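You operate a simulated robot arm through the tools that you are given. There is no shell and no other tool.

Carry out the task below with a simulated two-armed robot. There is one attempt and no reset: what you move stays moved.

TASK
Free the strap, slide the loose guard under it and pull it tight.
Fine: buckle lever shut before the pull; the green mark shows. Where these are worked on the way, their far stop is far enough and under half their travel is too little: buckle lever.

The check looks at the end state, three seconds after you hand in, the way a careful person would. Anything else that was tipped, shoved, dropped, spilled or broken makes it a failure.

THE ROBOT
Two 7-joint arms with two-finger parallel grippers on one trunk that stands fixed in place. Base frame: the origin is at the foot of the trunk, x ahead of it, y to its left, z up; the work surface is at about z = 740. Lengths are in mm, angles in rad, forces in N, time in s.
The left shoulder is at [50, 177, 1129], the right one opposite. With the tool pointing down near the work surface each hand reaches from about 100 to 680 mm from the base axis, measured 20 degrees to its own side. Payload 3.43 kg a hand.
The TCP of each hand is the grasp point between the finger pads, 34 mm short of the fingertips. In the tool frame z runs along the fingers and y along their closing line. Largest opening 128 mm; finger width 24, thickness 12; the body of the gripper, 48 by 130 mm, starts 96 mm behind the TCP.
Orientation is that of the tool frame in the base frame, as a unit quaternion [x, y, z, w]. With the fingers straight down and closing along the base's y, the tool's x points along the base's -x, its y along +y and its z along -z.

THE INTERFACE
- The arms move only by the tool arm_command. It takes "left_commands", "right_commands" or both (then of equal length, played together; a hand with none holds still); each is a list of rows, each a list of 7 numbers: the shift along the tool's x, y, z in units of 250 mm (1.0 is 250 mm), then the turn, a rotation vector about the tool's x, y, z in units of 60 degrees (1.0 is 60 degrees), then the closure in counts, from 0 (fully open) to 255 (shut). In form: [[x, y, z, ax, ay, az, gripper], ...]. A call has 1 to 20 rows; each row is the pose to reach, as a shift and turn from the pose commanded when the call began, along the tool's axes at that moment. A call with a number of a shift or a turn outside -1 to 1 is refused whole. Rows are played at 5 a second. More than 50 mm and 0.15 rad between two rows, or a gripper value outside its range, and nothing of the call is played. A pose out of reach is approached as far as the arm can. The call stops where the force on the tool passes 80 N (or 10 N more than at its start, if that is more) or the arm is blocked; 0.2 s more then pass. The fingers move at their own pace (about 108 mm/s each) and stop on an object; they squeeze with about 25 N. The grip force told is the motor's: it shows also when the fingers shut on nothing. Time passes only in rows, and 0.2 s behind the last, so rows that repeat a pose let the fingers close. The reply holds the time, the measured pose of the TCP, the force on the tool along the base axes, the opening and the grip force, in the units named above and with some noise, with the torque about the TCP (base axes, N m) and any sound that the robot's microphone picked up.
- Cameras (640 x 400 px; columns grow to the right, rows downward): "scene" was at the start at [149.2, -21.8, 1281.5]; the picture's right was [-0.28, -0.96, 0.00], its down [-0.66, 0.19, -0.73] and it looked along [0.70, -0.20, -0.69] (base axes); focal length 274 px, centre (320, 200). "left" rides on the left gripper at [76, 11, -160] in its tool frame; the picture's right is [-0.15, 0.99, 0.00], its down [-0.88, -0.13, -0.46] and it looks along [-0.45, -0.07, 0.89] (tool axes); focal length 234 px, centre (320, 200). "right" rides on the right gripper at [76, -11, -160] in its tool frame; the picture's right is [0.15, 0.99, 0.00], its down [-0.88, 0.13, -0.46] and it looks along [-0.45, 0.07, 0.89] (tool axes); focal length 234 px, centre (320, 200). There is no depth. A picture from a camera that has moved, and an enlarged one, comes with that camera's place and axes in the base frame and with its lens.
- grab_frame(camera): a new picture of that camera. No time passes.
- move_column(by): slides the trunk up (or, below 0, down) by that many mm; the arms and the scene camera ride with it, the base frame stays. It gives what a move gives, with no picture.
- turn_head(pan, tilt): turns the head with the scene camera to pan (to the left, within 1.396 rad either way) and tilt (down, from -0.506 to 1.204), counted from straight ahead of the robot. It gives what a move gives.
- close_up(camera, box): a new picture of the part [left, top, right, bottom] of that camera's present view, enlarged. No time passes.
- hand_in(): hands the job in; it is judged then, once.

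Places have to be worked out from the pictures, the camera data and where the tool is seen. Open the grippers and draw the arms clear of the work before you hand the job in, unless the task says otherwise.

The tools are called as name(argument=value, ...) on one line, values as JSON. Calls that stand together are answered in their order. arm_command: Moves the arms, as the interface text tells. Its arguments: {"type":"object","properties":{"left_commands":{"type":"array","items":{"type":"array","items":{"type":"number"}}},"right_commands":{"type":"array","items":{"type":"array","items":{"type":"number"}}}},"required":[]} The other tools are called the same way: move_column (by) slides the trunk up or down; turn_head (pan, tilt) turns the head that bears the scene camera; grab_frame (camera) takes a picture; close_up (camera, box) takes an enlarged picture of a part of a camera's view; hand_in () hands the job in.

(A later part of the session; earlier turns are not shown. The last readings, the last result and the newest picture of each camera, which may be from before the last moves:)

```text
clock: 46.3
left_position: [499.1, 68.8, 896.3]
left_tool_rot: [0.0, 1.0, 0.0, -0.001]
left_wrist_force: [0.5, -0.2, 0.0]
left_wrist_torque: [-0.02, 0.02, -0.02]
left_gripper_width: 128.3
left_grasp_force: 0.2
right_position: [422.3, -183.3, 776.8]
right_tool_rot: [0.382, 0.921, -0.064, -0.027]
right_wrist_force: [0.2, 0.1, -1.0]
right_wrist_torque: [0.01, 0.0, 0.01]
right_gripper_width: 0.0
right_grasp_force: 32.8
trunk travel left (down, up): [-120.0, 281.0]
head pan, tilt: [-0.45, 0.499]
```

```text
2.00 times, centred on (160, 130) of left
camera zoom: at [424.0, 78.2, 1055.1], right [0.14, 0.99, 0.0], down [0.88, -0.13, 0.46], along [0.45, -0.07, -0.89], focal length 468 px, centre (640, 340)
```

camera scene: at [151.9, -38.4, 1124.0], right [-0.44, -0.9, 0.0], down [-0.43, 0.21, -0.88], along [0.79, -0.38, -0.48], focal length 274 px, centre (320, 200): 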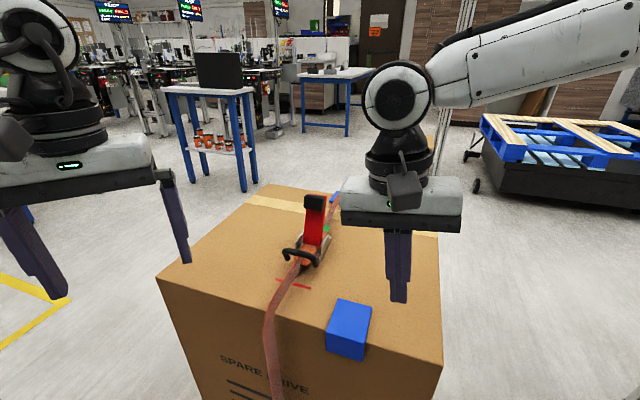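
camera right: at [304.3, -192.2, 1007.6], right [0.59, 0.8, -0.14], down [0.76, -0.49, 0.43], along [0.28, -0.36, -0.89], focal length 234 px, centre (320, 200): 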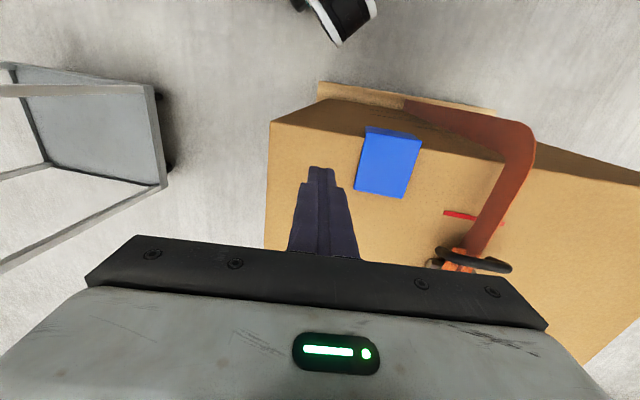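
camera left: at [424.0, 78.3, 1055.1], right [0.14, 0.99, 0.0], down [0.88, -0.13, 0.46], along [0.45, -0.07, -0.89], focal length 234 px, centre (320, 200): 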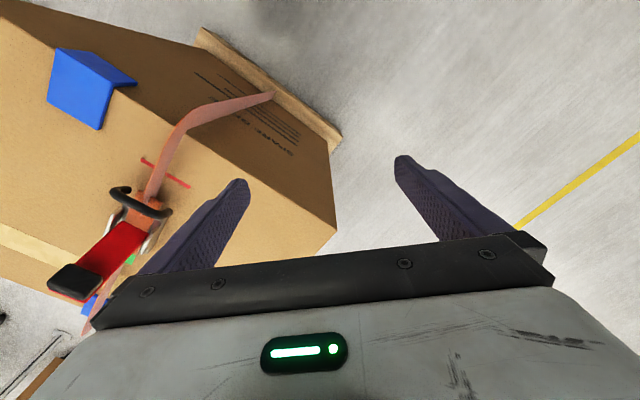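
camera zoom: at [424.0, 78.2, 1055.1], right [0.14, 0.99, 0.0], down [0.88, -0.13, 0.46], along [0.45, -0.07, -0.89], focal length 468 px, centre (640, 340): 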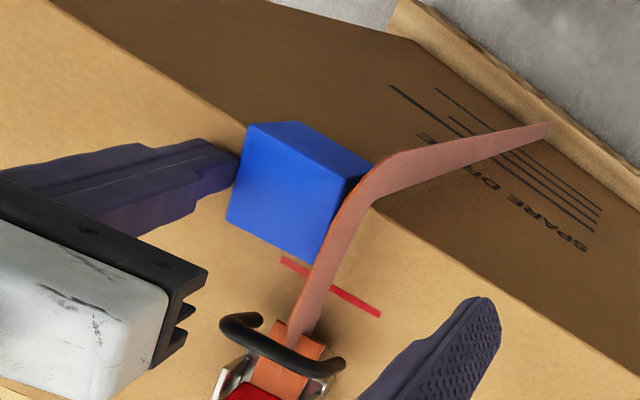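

The guard's leading edge is just short of the strap (v≈235). I push 20 mm more and watch whether it slides under.

arm_command(right_commands=[[0, 0.0198, -0.0028, 0, 0, 0, 255], [0, 0.0396, -0.0056, 0, 0, 0, 255], [0, 0.0594, -0.0083, 0, 0, 0, 255], [0, 0.0792, -0.0111, 0, 0, 0, 255]])

close_up(camera="scene", box=[250, 240, 390, 360])

close_up(camera="right", box=[260, 80, 460, 230])

close_up(camera="left", box=[60, 30, 260, 230])

```text
clock: 47.3
left_position: [498.1, 68.8, 896.2]
left_tool_rot: [-0.001, 1.0, 0.0, 0.0]
left_wrist_force: [0.5, -0.3, -0.1]
left_wrist_torque: [0.0, -0.02, 0.01]
left_gripper_width: 128.0
left_grasp_force: 0.1
right_position: [434.7, -168.8, 776.6]
right_tool_rot: [0.382, 0.921, -0.064, -0.027]
right_wrist_force: [-0.5, -0.2, -0.2]
right_wrist_torque: [-0.03, -0.02, 0.0]
right_gripper_width: 0.2
right_grasp_force: 33.2
trunk travel left (down, up): [-120.0, 281.0]
head pan, tilt: [-0.45, 0.499]
```

```text
3.33 times, centred on (320, 300) of scene
camera zoom: at [151.8, -38.4, 1124.0], right [-0.44, -0.9, 0.0], down [-0.43, 0.21, -0.88], along [0.79, -0.38, -0.48], focal length 912 px, centre (320, -133)
```

zoom: 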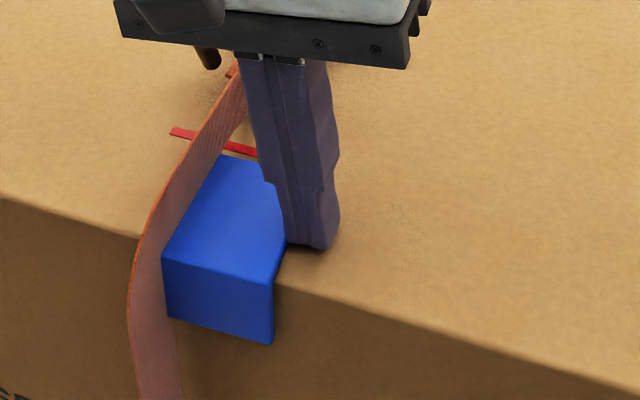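

```text
2.67 times, centred on (360, 155) of right
camera zoom: at [389.5, -107.9, 935.0], right [0.59, 0.8, -0.14], down [0.76, -0.49, 0.43], along [0.28, -0.36, -0.89], focal length 624 px, centre (213, 320)
```

zoom: 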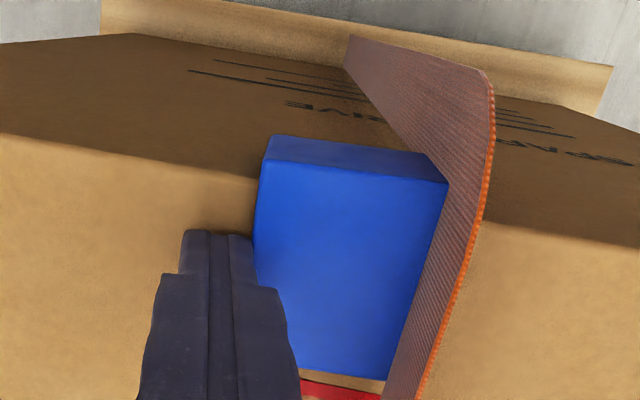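

```text
2.00 times, centred on (160, 130) of left
camera zoom: at [424.0, 78.2, 1055.1], right [0.14, 0.99, 0.0], down [0.88, -0.13, 0.46], along [0.45, -0.07, -0.89], focal length 468 px, centre (640, 340)
```

zoom: 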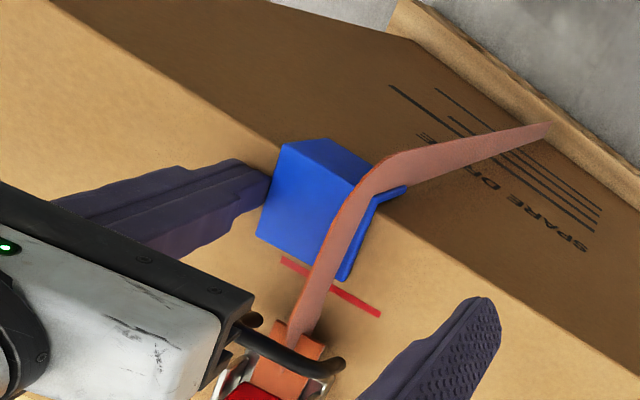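

The guard slides under the strap freely. I push the remaining 25 mm to centre it under the strap.

arm_command(right_commands=[[0, 0.0198, -0.0028, 0, 0, 0, 255], [0, 0.0396, -0.0056, 0, 0, 0, 255], [0, 0.0594, -0.0083, 0, 0, 0, 255], [0, 0.0792, -0.0111, 0, 0, 0, 255], [0, 0.098, -0.0138, 0, 0, 0, 255]])

close_up(camera="scene", box=[250, 240, 390, 360])

close_up(camera="right", box=[260, 80, 460, 230])

close_up(camera="left", box=[60, 30, 260, 230])

```text
clock: 48.5
left_position: [499.5, 68.6, 896.3]
left_tool_rot: [-0.001, 1.0, -0.001, -0.001]
left_wrist_force: [-0.5, 0.1, 0.6]
left_wrist_torque: [-0.01, -0.01, 0.0]
left_gripper_width: 127.9
left_grasp_force: 0.0
right_position: [440.1, -168.8, 778.6]
right_tool_rot: [0.382, 0.921, -0.063, -0.027]
right_wrist_force: [-0.5, -0.2, 0.7]
right_wrist_torque: [0.0, -0.01, 0.04]
right_gripper_width: 0.1
right_grasp_force: 33.2
right hand out of reach, approached as far as the arm can: row 2, 3, 4, 5
trunk travel left (down, up): [-120.0, 281.0]
head pan, tilt: [-0.45, 0.499]
```

```text
3.33 times, centred on (320, 300) of scene
camera zoom: at [151.8, -38.4, 1124.0], right [-0.44, -0.9, 0.0], down [-0.43, 0.21, -0.88], along [0.79, -0.38, -0.48], focal length 912 px, centre (320, -133)
```

zoom: 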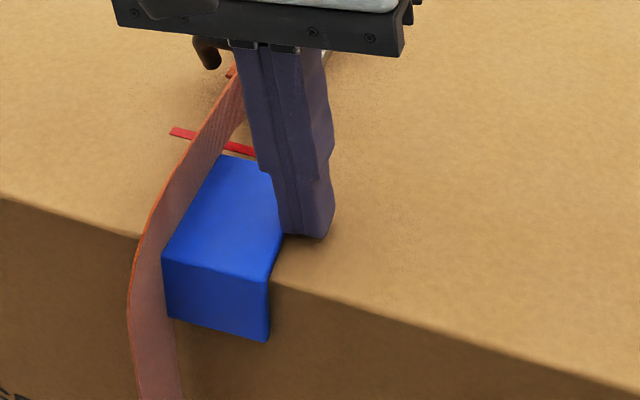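

```text
2.67 times, centred on (360, 155) of right
camera zoom: at [393.7, -107.6, 938.1], right [0.59, 0.8, -0.14], down [0.76, -0.49, 0.43], along [0.28, -0.36, -0.89], focal length 624 px, centre (213, 320)
```

zoom: 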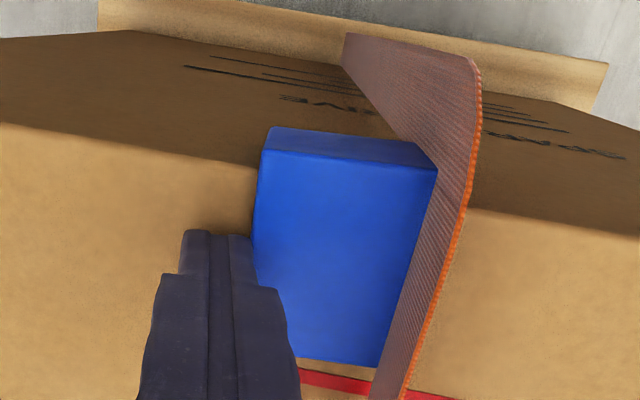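

```text
2.00 times, centred on (160, 130) of left
camera zoom: at [424.0, 78.2, 1055.1], right [0.14, 0.99, 0.0], down [0.88, -0.13, 0.46], along [0.45, -0.07, -0.89], focal length 468 px, centre (640, 340)
```

zoom: 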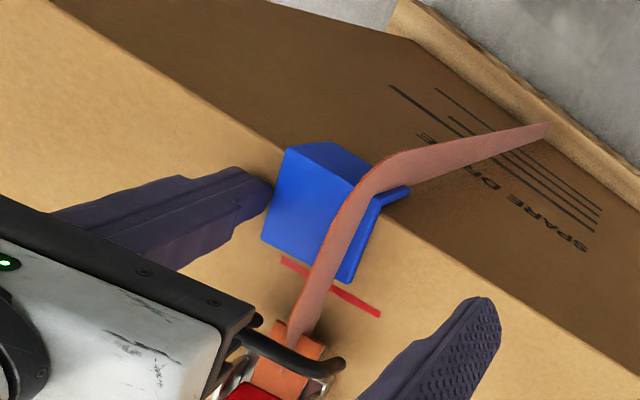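

The right arm ran out of reach toward +v with this backward lean (v≈192). I turn the hand upright (which itself nudges the tip forward) and continue the push.

arm_command(right_commands=[[0, 0.0007, 0.005, -0.067, 0, 0, 255], [0, 0.0014, 0.0099, -0.133, 0, 0, 255], [0, 0.0212, 0.0071, -0.133, 0, 0, 255], [0, 0.041, 0.0043, -0.133, 0, 0, 255], [0, 0.0608, 0.0015, -0.133, 0, 0, 255]])

close_up(camera="scene", box=[250, 240, 390, 360])

close_up(camera="right", box=[260, 80, 460, 230])

```text
clock: 49.7
left_position: [498.7, 67.7, 895.7]
left_tool_rot: [-0.001, 1.0, 0.001, -0.001]
left_wrist_force: [0.5, -0.6, -0.2]
left_wrist_torque: [0.0, 0.01, 0.01]
left_gripper_width: 128.1
left_grasp_force: 0.1
right_position: [450.7, -157.7, 778.6]
right_tool_rot: [0.382, 0.924, 0.001, -0.001]
right_wrist_force: [-0.3, -0.7, -0.7]
right_wrist_torque: [0.01, -0.02, -0.02]
right_gripper_width: 0.0
right_grasp_force: 33.0
trunk travel left (down, up): [-120.0, 281.0]
head pan, tilt: [-0.45, 0.499]
```

```text
3.33 times, centred on (320, 300) of scene
camera zoom: at [151.8, -38.4, 1124.0], right [-0.44, -0.9, 0.0], down [-0.43, 0.21, -0.88], along [0.79, -0.38, -0.48], focal length 912 px, centre (320, -133)
```

zoom: 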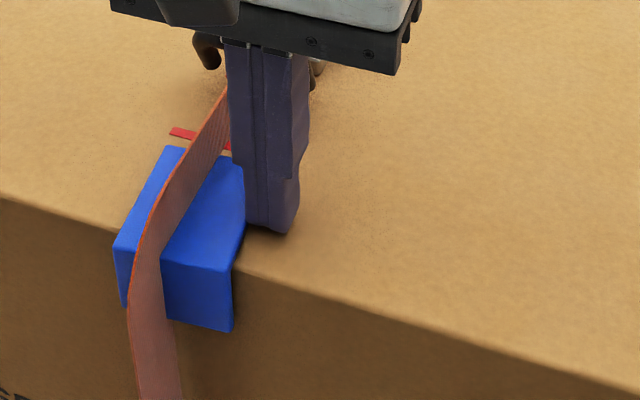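

```text
2.67 times, centred on (360, 155) of right
camera zoom: at [388.8, -112.3, 936.2], right [0.6, 0.8, 0.0], down [0.72, -0.53, 0.45], along [0.37, -0.27, -0.89], focal length 624 px, centre (213, 320)
```

zoom: 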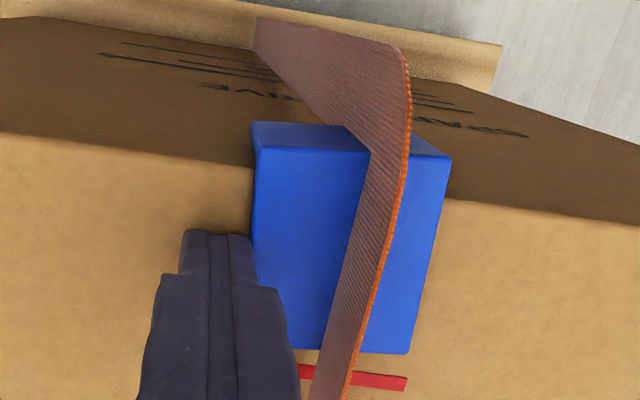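

The guard is under the strap (v≈215–276) but yawed about 5° with its far (+v) end off the face. I step back, move the fingers to the guard's outer corner (u≈403) and push there to rotate it square.

arm_command(right_commands=[[0, -0.048, 0, 0, 0, 0, 255], [0.054, -0.048, 0, 0, 0, 0, 255], [0.108, -0.048, 0, 0, 0, 0, 255], [0.108, -0.024, 0, 0, 0, 0, 255], [0.108, 0.0, 0, 0, 0, 0, 255], [0.108, 0.012, 0, 0, 0, 0, 255], [0.108, 0.012, 0, 0, 0, 0, 255]])

close_up(camera="scene", box=[250, 240, 390, 360])

close_up(camera="right", box=[260, 80, 460, 230])

close_up(camera="left", box=[60, 30, 260, 230])

```text
clock: 51.3
left_position: [500.5, 68.5, 896.1]
left_tool_rot: [-0.001, 1.0, 0.0, -0.001]
left_wrist_force: [0.8, 0.8, -0.2]
left_wrist_torque: [-0.01, 0.02, 0.01]
left_gripper_width: 127.9
left_grasp_force: 0.0
right_position: [433.9, -137.6, 777.7]
right_tool_rot: [0.383, 0.924, 0.0, -0.001]
right_wrist_force: [0.1, 0.1, 0.5]
right_wrist_torque: [0.0, 0.0, -0.01]
right_gripper_width: 0.1
right_grasp_force: 32.8
trunk travel left (down, up): [-120.0, 281.0]
head pan, tilt: [-0.45, 0.499]
```

```text
3.33 times, centred on (320, 300) of scene
camera zoom: at [151.8, -38.4, 1124.0], right [-0.44, -0.9, 0.0], down [-0.43, 0.21, -0.88], along [0.79, -0.38, -0.48], focal length 912 px, centre (320, -133)
```

zoom: 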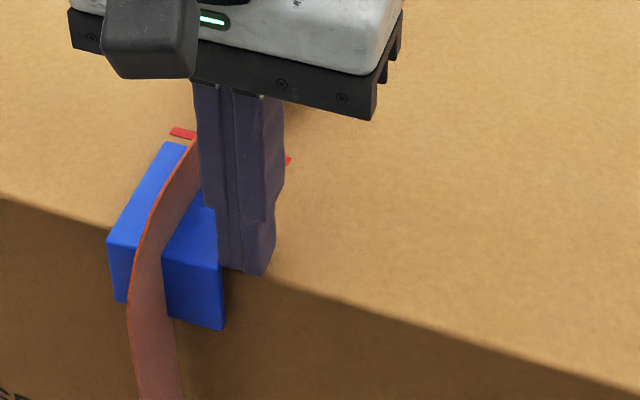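

```text
2.67 times, centred on (360, 155) of right
camera zoom: at [371.5, -91.6, 936.1], right [0.6, 0.8, 0.0], down [0.72, -0.53, 0.45], along [0.36, -0.27, -0.89], focal length 624 px, centre (213, 320)
```

zoom: 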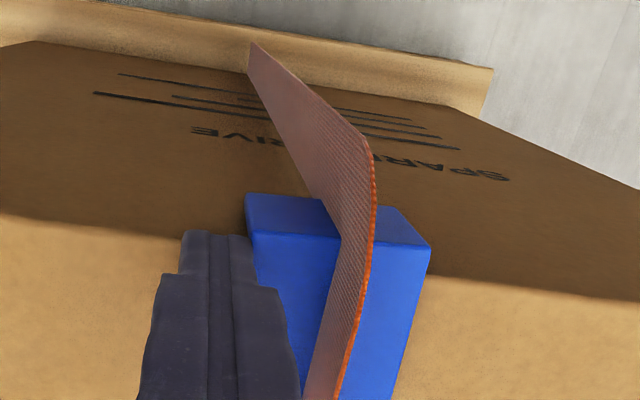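

```text
2.00 times, centred on (160, 130) of left
camera zoom: at [424.0, 78.2, 1055.1], right [0.14, 0.99, 0.0], down [0.88, -0.13, 0.46], along [0.45, -0.07, -0.89], focal length 468 px, centre (640, 340)
```

zoom: 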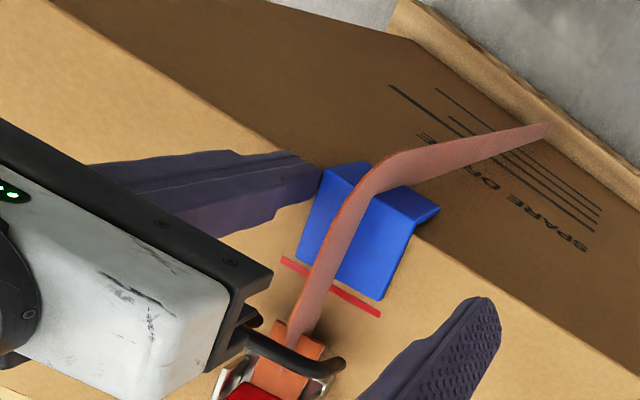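

The guard is now centred (v≈219–280) and nearer square, its +v end still about 4–5 mm off the face. I withdraw the right hand up and aside, then will press the flange flush with the left hand.

arm_command(right_commands=[[0, -0.06, 0, 0, 0, 0, 255], [0, -0.1, -0.18, 0, 0, 0, 255], [0, -0.2, -0.34, 0, 0, 0, 255], [0, -0.36, -0.45, 0, 0, 0, 255], [0, -0.5, -0.55, 0, 0, 0, 255], [0, -0.5, -0.55, 0, 0, 0, 255]])

grab_frame(camera="scene")

close_up(camera="scene", box=[240, 230, 360, 350])

close_up(camera="left", box=[90, 60, 230, 200])

close_up(camera="right", box=[300, 60, 520, 260])

```text
clock: 52.7
left_position: [499.0, 68.2, 896.0]
left_tool_rot: [-0.001, 1.0, 0.0, 0.0]
left_wrist_force: [-0.6, -0.3, -0.2]
left_wrist_torque: [-0.01, -0.02, 0.03]
left_gripper_width: 127.9
left_grasp_force: 0.1
right_position: [345.1, -223.7, 915.3]
right_tool_rot: [0.382, 0.924, 0.001, -0.001]
right_wrist_force: [-0.9, 0.0, 0.5]
right_wrist_torque: [-0.01, 0.01, -0.03]
right_gripper_width: 0.0
right_grasp_force: 33.0
trunk travel left (down, up): [-120.0, 281.0]
head pan, tilt: [-0.45, 0.499]
```

```text
taken
camera scene: at [151.6, -38.5, 1124.0], right [-0.44, -0.9, 0.0], down [-0.43, 0.21, -0.88], along [0.79, -0.38, -0.48], focal length 274 px, centre (320, 200)
```

scene: 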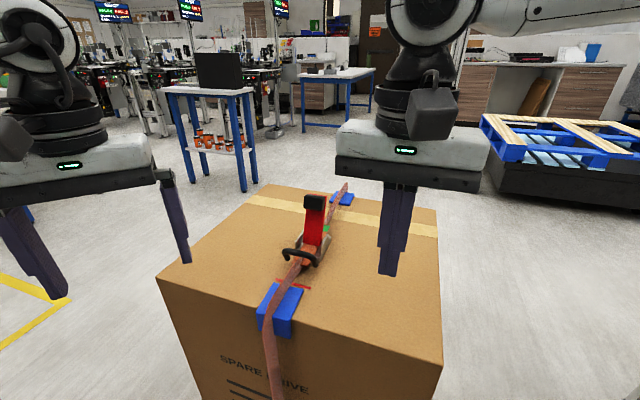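

```text
3.33 times, centred on (300, 290) of scene
camera zoom: at [151.6, -38.5, 1124.0], right [-0.44, -0.9, 0.0], down [-0.43, 0.21, -0.88], along [0.79, -0.38, -0.48], focal length 912 px, centre (387, -100)
```

zoom: 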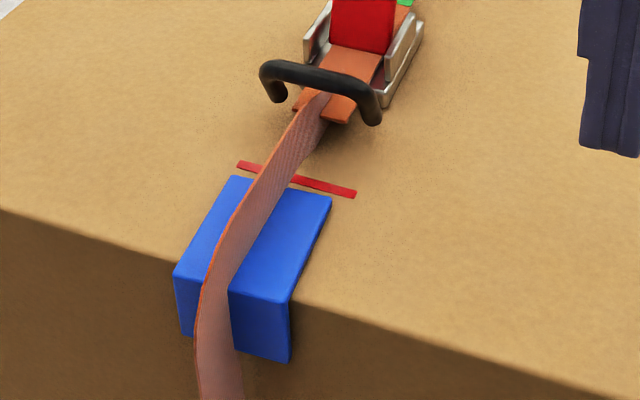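

```text
2.86 times, centred on (160, 130) of left
camera zoom: at [423.8, 78.1, 1055.2], right [0.14, 0.99, 0.0], down [0.88, -0.13, 0.46], along [0.45, -0.07, -0.89], focal length 669 px, centre (777, 400)
```

zoom: 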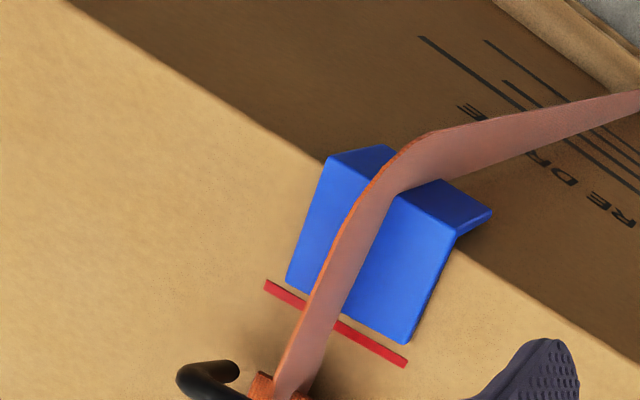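

```text
2.00 times, centred on (410, 160) of right
camera zoom: at [281.9, -179.1, 1073.8], right [0.6, 0.8, 0.0], down [0.72, -0.53, 0.45], along [0.37, -0.27, -0.89], focal length 468 px, centre (140, 280)
```

zoom: 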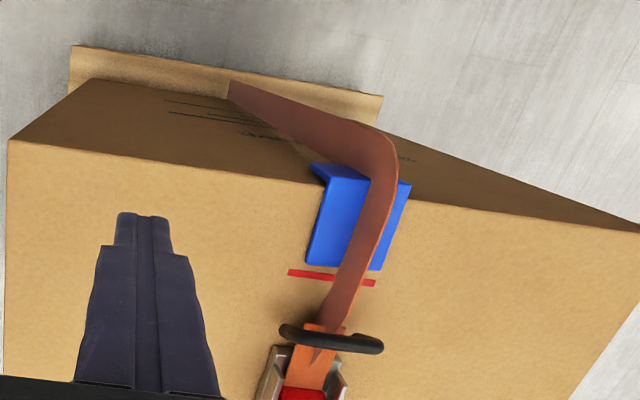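

The guard is centred (v≈250.7) with roughly 3° yaw and about 3 mm off the face. I bring the left hand, fingers closed and yawed 45°, to the outside of the near face at u≈365, v≈266 to press the flange flush.

arm_command(left_commands=[[0.035, -0.092, 0.031, 0, 0, -0.125, 255], [0.07, -0.184, 0.061, 0, 0, -0.25, 255], [0.106, -0.277, 0.092, 0, 0, -0.375, 255], [0.141, -0.369, 0.123, 0, 0, -0.5, 255], [0.176, -0.461, 0.153, 0, 0, -0.625, 255], [0.211, -0.553, 0.184, 0, 0, -0.75, 255], [0.211, -0.553, 0.184, 0, 0, -0.75, 255]])

grab_frame(camera="scene")

grab_frame(camera="left")

```text
clock: 54.3
left_position: [446.0, -71.6, 848.2]
left_tool_rot: [-0.385, 0.923, 0.0, -0.001]
left_wrist_force: [-0.1, -0.4, 0.4]
left_wrist_torque: [0.03, 0.01, 0.02]
left_gripper_width: 0.3
left_grasp_force: 24.8
right_position: [344.4, -224.8, 915.0]
right_tool_rot: [0.383, 0.924, 0.001, -0.001]
right_wrist_force: [0.0, 0.5, -0.1]
right_wrist_torque: [0.0, -0.03, 0.0]
right_gripper_width: 0.1
right_grasp_force: 32.9
trunk travel left (down, up): [-120.0, 281.0]
head pan, tilt: [-0.45, 0.499]
```

```text
taken
camera scene: at [151.8, -38.5, 1124.0], right [-0.44, -0.9, 0.0], down [-0.43, 0.21, -0.88], along [0.79, -0.38, -0.48], focal length 274 px, centre (320, 200)
```

scene: 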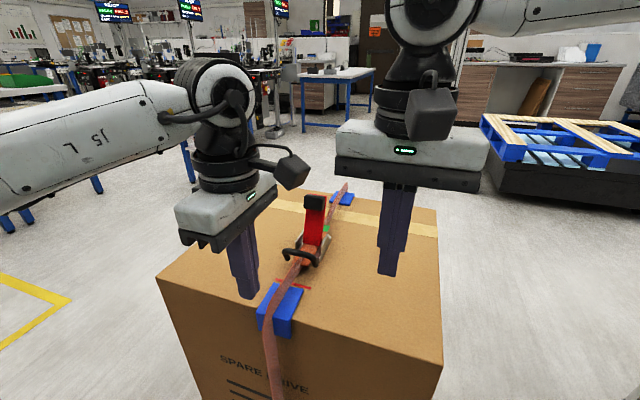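

```text
taken
camera left: at [386.4, -118.4, 1007.7], right [-0.6, 0.8, 0.0], down [0.71, 0.53, 0.46], along [0.37, 0.27, -0.89], focal length 234 px, centre (320, 200)
```

left: 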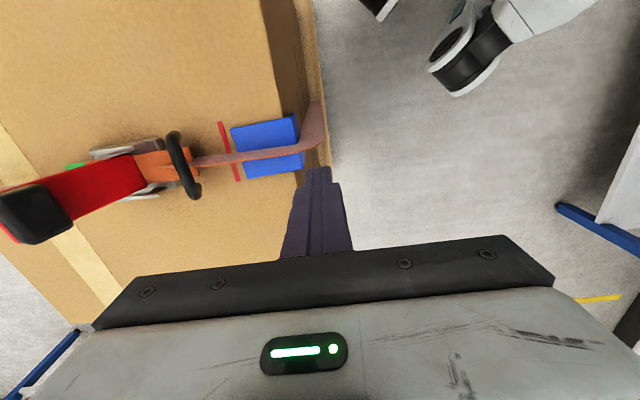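

The left fingertips hang just outside the face beside the guard's +v end. I lower them 84 mm along the face (tips at about z=730).

arm_command(left_commands=[[0, 0, 0.112, 0, 0, 0, 255], [0, 0, 0.224, 0, 0, 0, 255], [0, 0, 0.336, 0, 0, 0, 255], [0, 0, 0.336, 0, 0, 0, 255]])

close_up(camera="scene", box=[220, 240, 360, 360])

close_up(camera="left", box=[200, 60, 400, 230])

```text
clock: 55.3
left_position: [446.7, -71.9, 766.3]
left_tool_rot: [-0.383, 0.924, -0.001, 0.0]
left_wrist_force: [0.0, -1.1, 0.5]
left_wrist_torque: [-0.04, 0.01, 0.0]
left_gripper_width: 0.3
left_grasp_force: 24.7
right_position: [344.6, -225.4, 914.5]
right_tool_rot: [0.383, 0.924, 0.001, -0.001]
right_wrist_force: [0.5, 0.1, -0.6]
right_wrist_torque: [-0.02, 0.01, 0.02]
right_gripper_width: 0.1
right_grasp_force: 33.0
trunk travel left (down, up): [-120.0, 281.0]
head pan, tilt: [-0.45, 0.499]
```

```text
3.33 times, centred on (290, 300) of scene
camera zoom: at [151.9, -38.4, 1124.0], right [-0.44, -0.9, 0.0], down [-0.43, 0.21, -0.88], along [0.79, -0.38, -0.48], focal length 912 px, centre (420, -133)
```

zoom: 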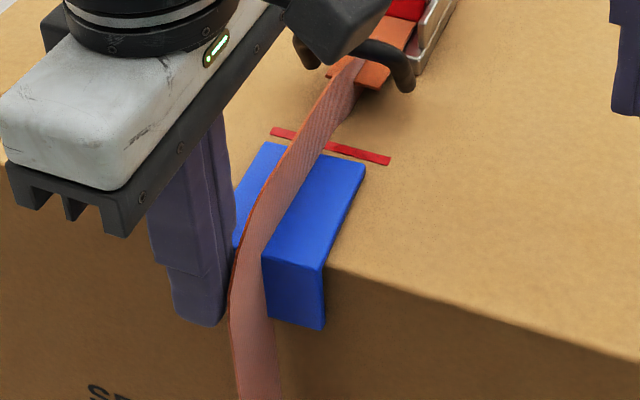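

```text
2.35 times, centred on (300, 145) of left
camera zoom: at [386.5, -117.9, 924.3], right [-0.6, 0.8, 0.0], down [0.71, 0.53, 0.46], along [0.37, 0.27, -0.89], focal length 551 px, centre (367, 329)
```

zoom: 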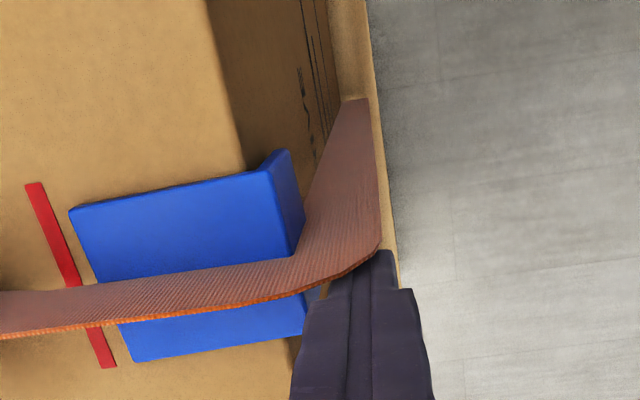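

The left tips are beside the flange (u≈367). I press gently toward the box, first 12 mm then a few more, watching the force.

arm_command(left_commands=[[0, -0.016, 0, 0, 0, 0, 255], [0, -0.032, 0, 0, 0, 0, 255], [0, -0.048, 0, 0, 0, 0, 255], [0, -0.048, 0, 0, 0, 0, 255]])

close_up(camera="left", box=[200, 60, 400, 230])

```text
clock: 56.3
left_position: [455.7, -78.2, 766.2]
left_tool_rot: [-0.383, 0.924, 0.0, 0.0]
left_wrist_force: [-0.7, -0.3, 0.4]
left_wrist_torque: [0.01, -0.01, 0.02]
left_gripper_width: 0.0
left_grasp_force: 25.4
right_position: [345.8, -224.3, 915.2]
right_tool_rot: [0.383, 0.924, 0.0, 0.0]
right_wrist_force: [-0.1, 0.0, 0.3]
right_wrist_torque: [0.0, 0.01, -0.01]
right_gripper_width: 0.0
right_grasp_force: 33.1
trunk travel left (down, up): [-120.0, 281.0]
head pan, tilt: [-0.45, 0.499]
```

```text
2.35 times, centred on (300, 145) of left
camera zoom: at [394.5, -125.5, 924.9], right [-0.6, 0.8, 0.0], down [0.71, 0.53, 0.46], along [0.37, 0.27, -0.89], focal length 551 px, centre (367, 329)
```

zoom: 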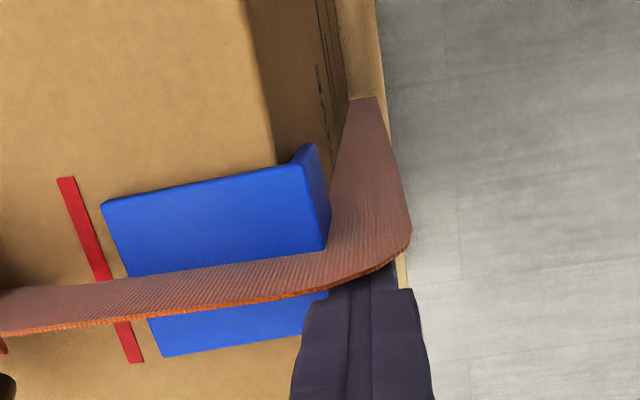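

At contact distance now (u≈377.5). I press on 4 mm in 1–2 mm steps.

arm_command(left_commands=[[0, -0.006, 0, 0, 0, 0, 255], [0, -0.011, 0, 0, 0, 0, 255], [0, -0.016, 0, 0, 0, 0, 255], [0, -0.016, 0, 0, 0, 0, 255]])

close_up(camera="left", box=[200, 60, 400, 230])

close_up(camera="scene", box=[220, 240, 360, 360])

close_up(camera="right", box=[380, 120, 500, 220])

```text
clock: 57.3
left_position: [458.0, -81.2, 765.7]
left_tool_rot: [-0.383, 0.924, 0.0, 0.0]
left_wrist_force: [-0.8, 0.0, 0.2]
left_wrist_torque: [0.02, 0.02, -0.01]
left_gripper_width: 0.0
left_grasp_force: 25.0
right_position: [344.6, -224.3, 915.1]
right_tool_rot: [0.382, 0.924, 0.0, -0.001]
right_wrist_force: [0.2, -0.2, 0.1]
right_wrist_torque: [0.03, -0.01, 0.0]
right_gripper_width: 0.0
right_grasp_force: 33.1
trunk travel left (down, up): [-120.0, 281.0]
head pan, tilt: [-0.45, 0.499]
```

```text
2.35 times, centred on (300, 145) of left
camera zoom: at [396.6, -128.4, 925.0], right [-0.6, 0.8, 0.0], down [0.71, 0.53, 0.46], along [0.37, 0.27, -0.89], focal length 551 px, centre (367, 329)
```

zoom: 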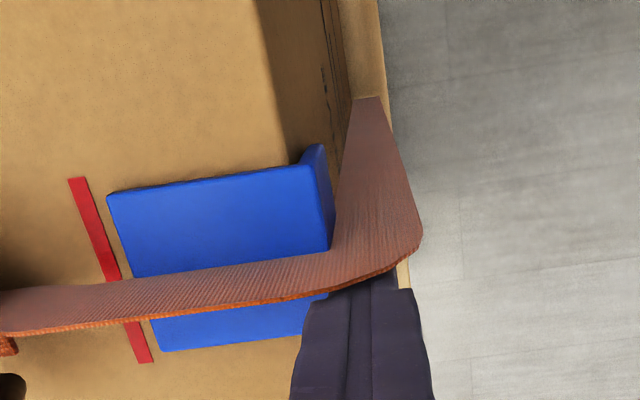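

```text
3.33 times, centred on (290, 300) of scene
camera zoom: at [151.8, -38.4, 1124.0], right [-0.44, -0.9, 0.0], down [-0.43, 0.21, -0.88], along [0.79, -0.38, -0.48], focal length 912 px, centre (420, -133)
```

zoom: 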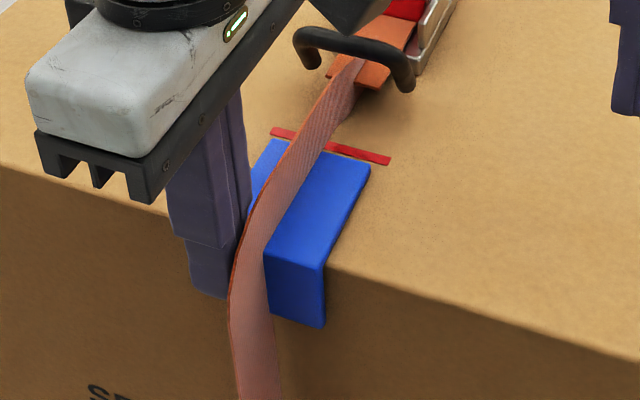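

```text
4.00 times, centred on (440, 170) of right
camera zoom: at [282.5, -178.7, 1073.6], right [0.6, 0.8, 0.0], down [0.72, -0.53, 0.45], along [0.37, -0.27, -0.89], focal length 937 px, centre (-160, 320)
```

zoom: 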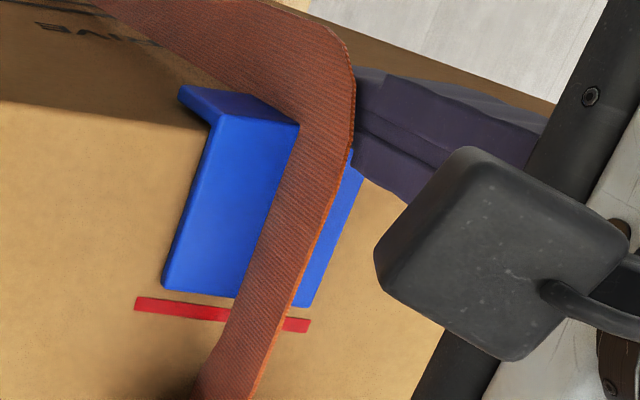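

The guard now looks parallel to the red line, with no load yet. I press a further 3 mm to seat it against the face.

arm_command(left_commands=[[0, -0.005, 0, 0, 0, 0, 255], [0, -0.01, 0, 0, 0, 0, 255], [0, -0.01, 0, 0, 0, 0, 255]])

close_up(camera="right", box=[380, 120, 500, 220])

close_up(camera="left", box=[200, 60, 400, 230])

```text
clock: 58.1
left_position: [459.1, -83.2, 765.8]
left_tool_rot: [-0.383, 0.924, 0.001, -0.001]
left_wrist_force: [-6.1, 5.4, 1.3]
left_wrist_torque: [0.1, 0.13, -0.04]
left_gripper_width: 0.0
left_grasp_force: 24.9
right_position: [345.5, -224.9, 915.1]
right_tool_rot: [0.383, 0.924, 0.0, 0.0]
right_wrist_force: [-0.3, 0.9, 0.0]
right_wrist_torque: [0.05, 0.03, 0.0]
right_gripper_width: 0.0
right_grasp_force: 33.4
trunk travel left (down, up): [-120.0, 281.0]
head pan, tilt: [-0.45, 0.499]
```

```text
4.00 times, centred on (440, 170) of right
camera zoom: at [282.2, -178.4, 1073.7], right [0.6, 0.8, 0.0], down [0.72, -0.53, 0.45], along [0.37, -0.27, -0.89], focal length 937 px, centre (-160, 320)
```

zoom: 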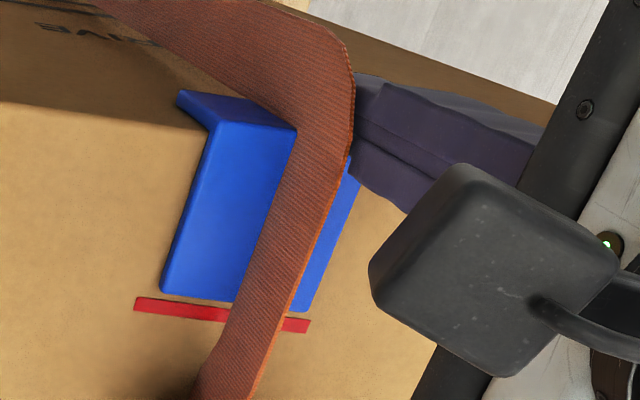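

```text
2.35 times, centred on (300, 145) of left
camera zoom: at [398.7, -130.0, 924.9], right [-0.6, 0.8, 0.0], down [0.71, 0.53, 0.46], along [0.36, 0.27, -0.89], focal length 551 px, centre (367, 329)
```

zoom: 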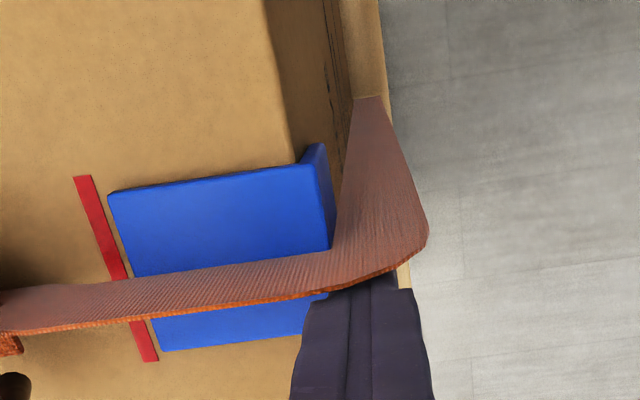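

The press reads about 8 N: the flange is flush. I back the left hand off and raise it clear.

arm_command(left_commands=[[0, 0.04, 0, 0, 0, 0, 255], [0, 0.1, 0, 0, 0, 0, 255], [0, 0.14, -0.16, 0, 0, 0, 255], [-0.05, 0.18, -0.34, 0, 0, 0, 255], [-0.15, 0.25, -0.48, 0, 0, 0, 255], [-0.3, 0.3, -0.55, 0, 0, 0, 255]])

close_up(camera="scene", box=[240, 230, 360, 350])

close_up(camera="right", box=[380, 120, 500, 220])

grab_frame(camera="scene")

```text
clock: 59.5
left_position: [459.3, 24.0, 903.4]
left_tool_rot: [-0.383, 0.924, 0.0, 0.0]
left_wrist_force: [-0.2, 0.0, 0.2]
left_wrist_torque: [0.02, -0.01, 0.02]
left_gripper_width: 0.0
left_grasp_force: 25.0
right_position: [344.6, -223.9, 915.8]
right_tool_rot: [0.383, 0.924, 0.001, -0.001]
right_wrist_force: [-0.6, 0.8, -0.2]
right_wrist_torque: [-0.02, -0.01, -0.01]
right_gripper_width: 0.0
right_grasp_force: 33.6
trunk travel left (down, up): [-120.0, 281.0]
head pan, tilt: [-0.45, 0.499]
```

```text
3.33 times, centred on (300, 290) of scene
camera zoom: at [151.7, -38.4, 1124.0], right [-0.44, -0.9, 0.0], down [-0.43, 0.21, -0.88], along [0.79, -0.38, -0.48], focal length 912 px, centre (387, -100)
```

zoom: 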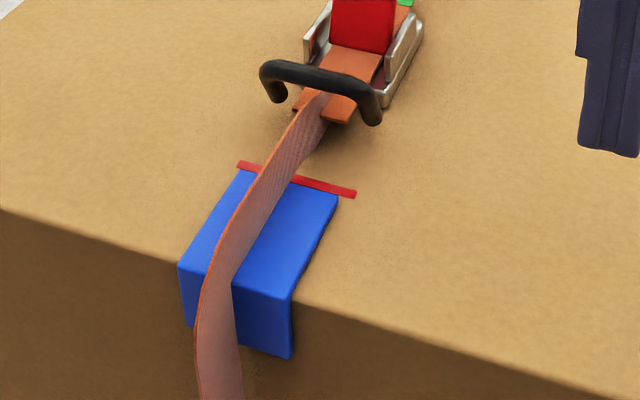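

```text
4.00 times, centred on (440, 170) of right
camera zoom: at [282.4, -178.7, 1073.6], right [0.6, 0.8, 0.0], down [0.72, -0.53, 0.45], along [0.37, -0.27, -0.89], focal length 937 px, centre (-160, 320)
```

zoom: 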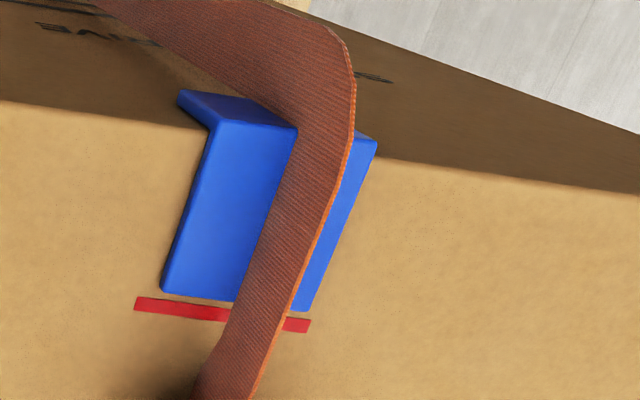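

```text
taken
camera scene: at [151.7, -38.4, 1124.0], right [-0.44, -0.9, 0.0], down [-0.43, 0.21, -0.88], along [0.79, -0.38, -0.48], focal length 274 px, centre (320, 200)
```

scene: 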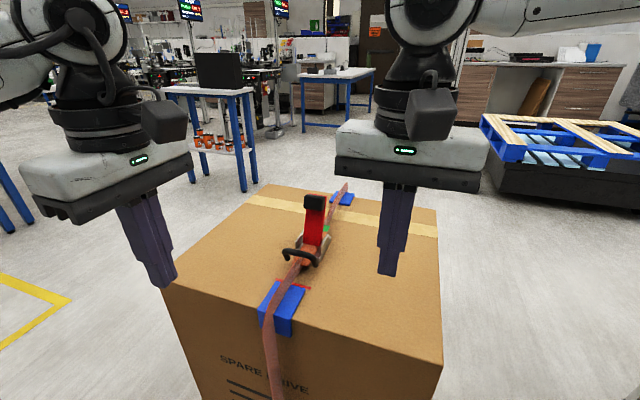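

The guard is flush and square (u≈393–460, v≈219–280). Now I move the right hand, fingers closed and tilted as before, to the near side of the upright lever to push it shut.

arm_command(right_commands=[[-0.086, 0.126, 0.0, -0.029, -0.1, -0.008, 255], [-0.173, 0.253, 0.01, -0.059, -0.2, -0.016, 255], [-0.259, 0.379, 0.03, -0.088, -0.299, -0.023, 255], [-0.346, 0.506, 0.06, -0.118, -0.399, -0.031, 255], [-0.432, 0.632, 0.084, -0.147, -0.499, -0.039, 255], [-0.432, 0.632, 0.084, -0.147, -0.499, -0.039, 255]])

grab_frame(camera="scene")

grab_frame(camera="right")

grab_frame(camera="left")

```text
clock: 60.9
left_position: [458.2, 23.6, 902.1]
left_tool_rot: [-0.383, 0.924, 0.0, 0.001]
left_wrist_force: [0.3, 0.4, -0.6]
left_wrist_torque: [-0.04, -0.02, -0.03]
left_gripper_width: 0.1
left_grasp_force: 25.0
right_position: [535.1, -189.9, 894.8]
right_tool_rot: [0.351, 0.897, -0.028, 0.267]
right_wrist_force: [0.3, -0.2, 0.5]
right_wrist_torque: [0.01, 0.01, 0.01]
right_gripper_width: 0.1
right_grasp_force: 32.4
trunk travel left (down, up): [-120.0, 281.0]
head pan, tilt: [-0.45, 0.499]
```

```text
taken
camera scene: at [152.0, -38.4, 1124.0], right [-0.44, -0.9, 0.0], down [-0.43, 0.21, -0.88], along [0.79, -0.38, -0.48], focal length 274 px, centre (320, 200)
```

scene: 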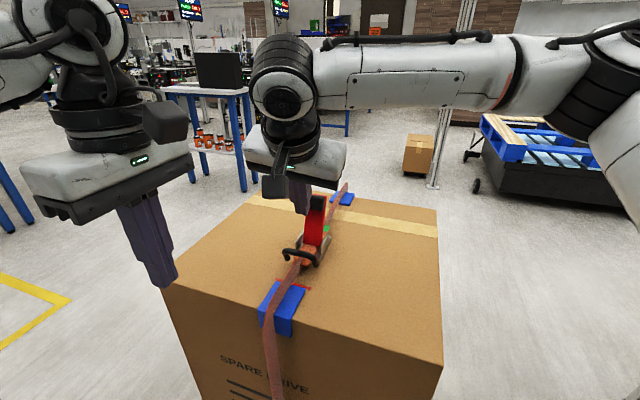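

```text
taken
camera right: at [407.5, -113.9, 990.4], right [0.55, 0.83, 0.06], down [0.41, -0.33, 0.85], along [0.73, -0.44, -0.53], focal length 234 px, centre (320, 200)
```

right: 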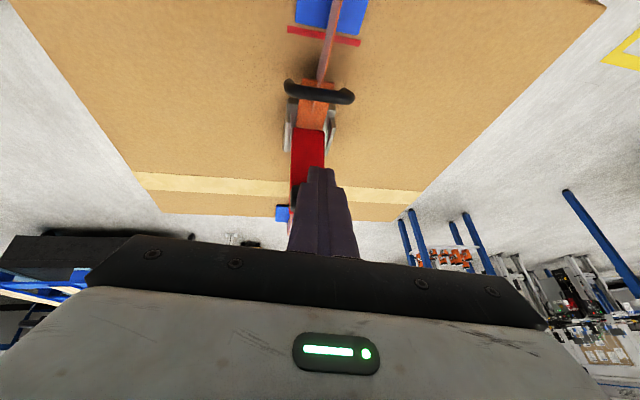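

```text
taken
camera left: at [398.6, -23.6, 1061.3], right [-0.6, 0.8, 0.0], down [0.71, 0.53, 0.46], along [0.37, 0.27, -0.89], focal length 234 px, centre (320, 200)
```

left: 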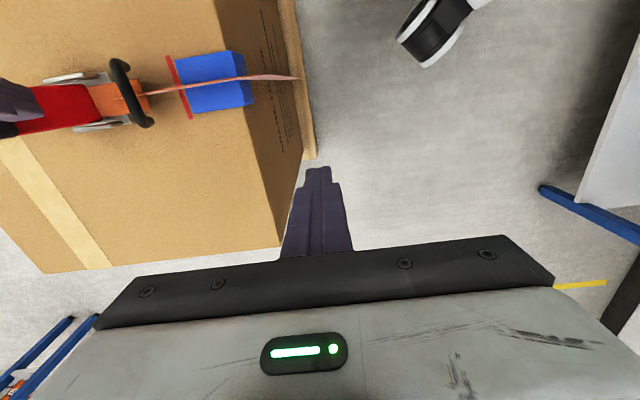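

The right fingers hang just in front of the upright lever. I take a closer look before pushing.

close_up(camera="scene", box=[260, 160, 360, 280])

close_up(camera="left", box=[0, 40, 160, 180])

```text
3.33 times, centred on (310, 220) of scene
camera zoom: at [152.0, -38.4, 1124.0], right [-0.44, -0.9, 0.0], down [-0.43, 0.21, -0.88], along [0.79, -0.38, -0.48], focal length 912 px, centre (353, 133)
```

zoom: 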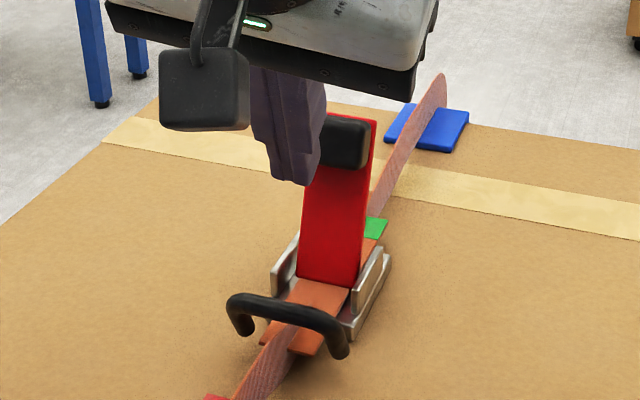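

```text
2.86 times, centred on (80, 110) of left
camera zoom: at [398.6, -23.6, 1061.3], right [-0.6, 0.8, 0.0], down [0.71, 0.53, 0.46], along [0.37, 0.27, -0.89], focal length 669 px, centre (1006, 457)
```

zoom: 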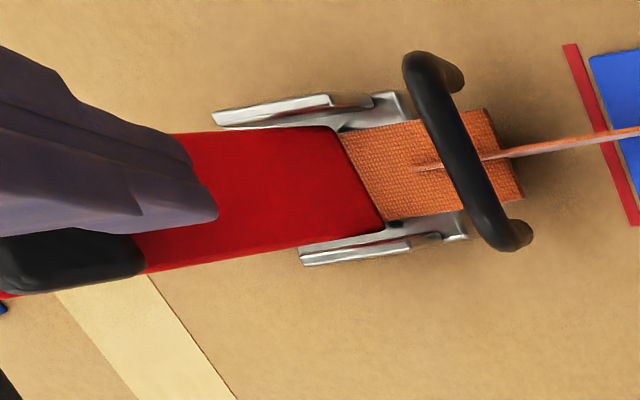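

The finger is in front of the grip, aligned with the lever. I push it along the closing arc to about 60°.

arm_command(right_commands=[[-0.0485, -0.0044, 0.0277, 0, 0, 0, 255], [-0.08, -0.006, 0.039, 0, 0, 0, 255], [-0.1095, -0.0079, 0.0497, 0, 0, 0, 255], [-0.139, -0.0107, 0.067, 0, 0, 0, 255], [-0.1676, -0.0134, 0.0847, 0, 0, 0, 255], [-0.193, -0.017, 0.107, 0, 0, 0, 255], [-0.217, -0.0205, 0.1297, 0, 0, 0, 255]])

close_up(camera="scene", box=[260, 160, 360, 280])

grab_frame(camera="right")

```text
clock: 62.5
left_position: [459.0, 23.1, 903.1]
left_tool_rot: [-0.384, 0.923, 0.0, 0.0]
left_wrist_force: [-0.5, -0.5, -0.3]
left_wrist_torque: [0.02, 0.01, -0.02]
left_gripper_width: 0.0
left_grasp_force: 25.0
right_position: [578.8, -235.1, 893.2]
right_tool_rot: [0.349, 0.898, -0.027, 0.267]
right_wrist_force: [-0.2, 0.4, 1.5]
right_wrist_torque: [-0.02, 0.0, 0.03]
right_gripper_width: 0.0
right_grasp_force: 33.1
trunk travel left (down, up): [-120.0, 281.0]
head pan, tilt: [-0.45, 0.499]
```

```text
3.33 times, centred on (310, 220) of scene
camera zoom: at [151.7, -38.3, 1124.0], right [-0.44, -0.9, 0.0], down [-0.43, 0.21, -0.88], along [0.79, -0.38, -0.48], focal length 912 px, centre (353, 133)
```

zoom: 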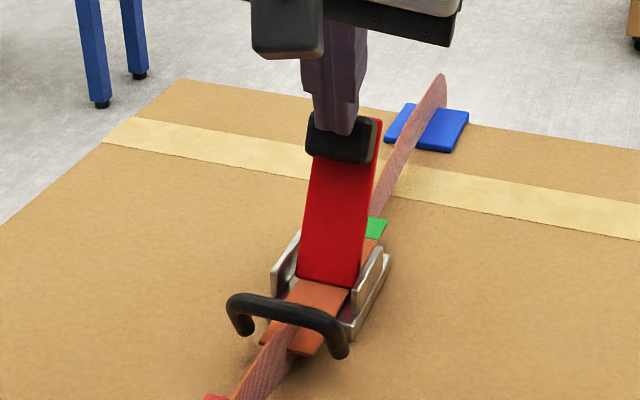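

```text
taken
camera right: at [451.2, -159.0, 989.2], right [0.55, 0.84, 0.06], down [0.41, -0.33, 0.85], along [0.73, -0.44, -0.53], focal length 234 px, centre (320, 200)
```

right: 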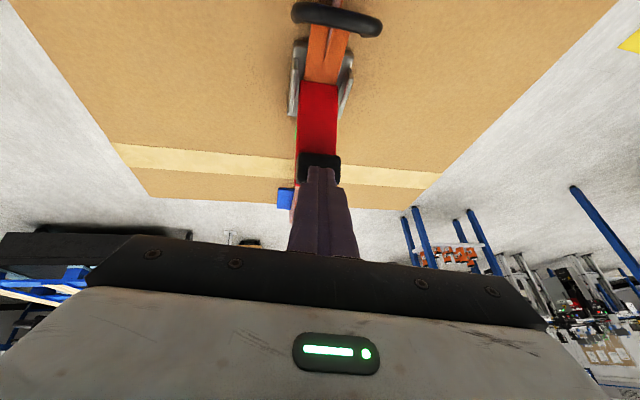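

The grip follows the fingertip (lever ≈60–65°). I continue the closing arc to about 20°.

arm_command(right_commands=[[-0.02, -0.0043, 0.027, 0, 0, 0, 255], [-0.0403, -0.0086, 0.0545, 0, 0, 0, 255], [-0.055, -0.0134, 0.085, 0, 0, 0, 255], [-0.069, -0.0182, 0.1157, 0, 0, 0, 255], [-0.077, -0.0234, 0.148, 0, 0, 0, 255], [-0.0854, -0.0286, 0.1811, 0, 0, 0, 255], [-0.0918, -0.0366, 0.2318, 0, 0, 0, 255]])

close_up(camera="scene", box=[260, 160, 360, 280])

grab_frame(camera="right")

```text
clock: 64.1
left_position: [459.9, 23.7, 902.4]
left_tool_rot: [-0.383, 0.924, 0.0, 0.001]
left_wrist_force: [0.7, 0.2, 0.1]
left_wrist_torque: [-0.04, 0.02, 0.01]
left_gripper_width: 0.0
left_grasp_force: 25.2
right_position: [613.1, -270.0, 852.1]
right_tool_rot: [0.349, 0.898, -0.027, 0.266]
right_wrist_force: [0.1, -1.6, 0.1]
right_wrist_torque: [0.03, 0.01, 0.0]
right_gripper_width: 0.1
right_grasp_force: 33.1
trunk travel left (down, up): [-120.0, 281.0]
head pan, tilt: [-0.45, 0.499]
```

```text
3.33 times, centred on (310, 220) of scene
camera zoom: at [151.8, -38.4, 1124.0], right [-0.44, -0.9, 0.0], down [-0.43, 0.21, -0.88], along [0.79, -0.38, -0.48], focal length 912 px, centre (353, 133)
```

zoom: 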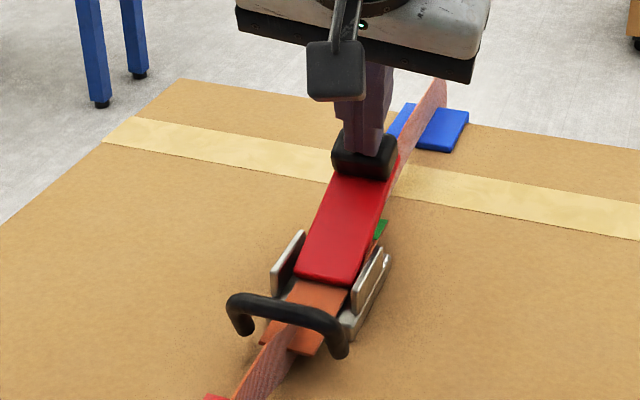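

```text
taken
camera right: at [485.0, -193.8, 948.6], right [0.55, 0.84, 0.06], down [0.42, -0.33, 0.85], along [0.73, -0.44, -0.53], focal length 234 px, centre (320, 200)
```

right: 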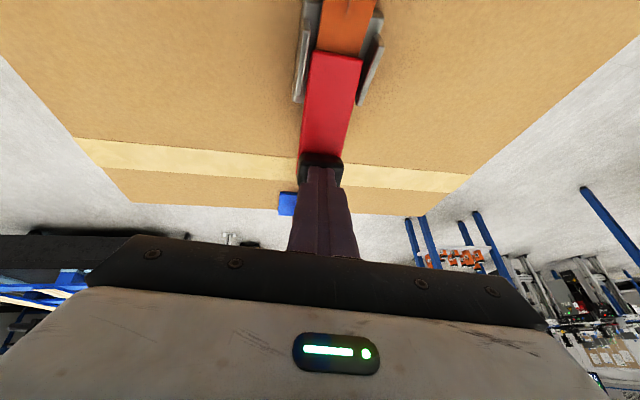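

The lever is at about 20°. I continue down to flat.

arm_command(right_commands=[[0.001, -0.0041, 0.026, 0, 0, 0, 255], [0.002, -0.0082, 0.0523, 0, 0, 0, 255], [0.007, -0.0123, 0.078, 0, 0, 0, 255], [0.0119, -0.0164, 0.1042, 0, 0, 0, 255]])

close_up(camera="scene", box=[260, 160, 360, 280])

```text
clock: 65.1
left_position: [460.0, 24.6, 902.7]
left_tool_rot: [-0.383, 0.924, 0.0, 0.0]
left_wrist_force: [-0.6, -0.6, 0.1]
left_wrist_torque: [-0.01, 0.03, 0.01]
left_gripper_width: 0.1
left_grasp_force: 24.7
right_position: [620.8, -276.4, 829.0]
right_tool_rot: [0.35, 0.898, -0.029, 0.267]
right_wrist_force: [0.4, 0.1, 0.0]
right_wrist_torque: [-0.01, 0.0, -0.01]
right_gripper_width: 0.1
right_grasp_force: 32.8
trunk travel left (down, up): [-120.0, 281.0]
head pan, tilt: [-0.45, 0.499]
```

```text
3.33 times, centred on (310, 220) of scene
camera zoom: at [151.8, -38.4, 1124.0], right [-0.44, -0.9, 0.0], down [-0.43, 0.21, -0.88], along [0.79, -0.38, -0.48], focal length 912 px, centre (353, 133)
```

zoom: 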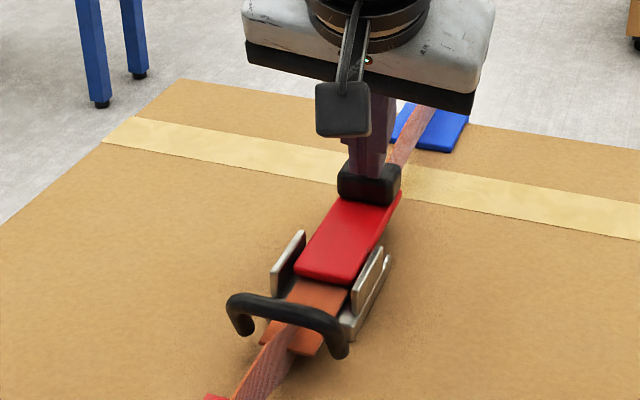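

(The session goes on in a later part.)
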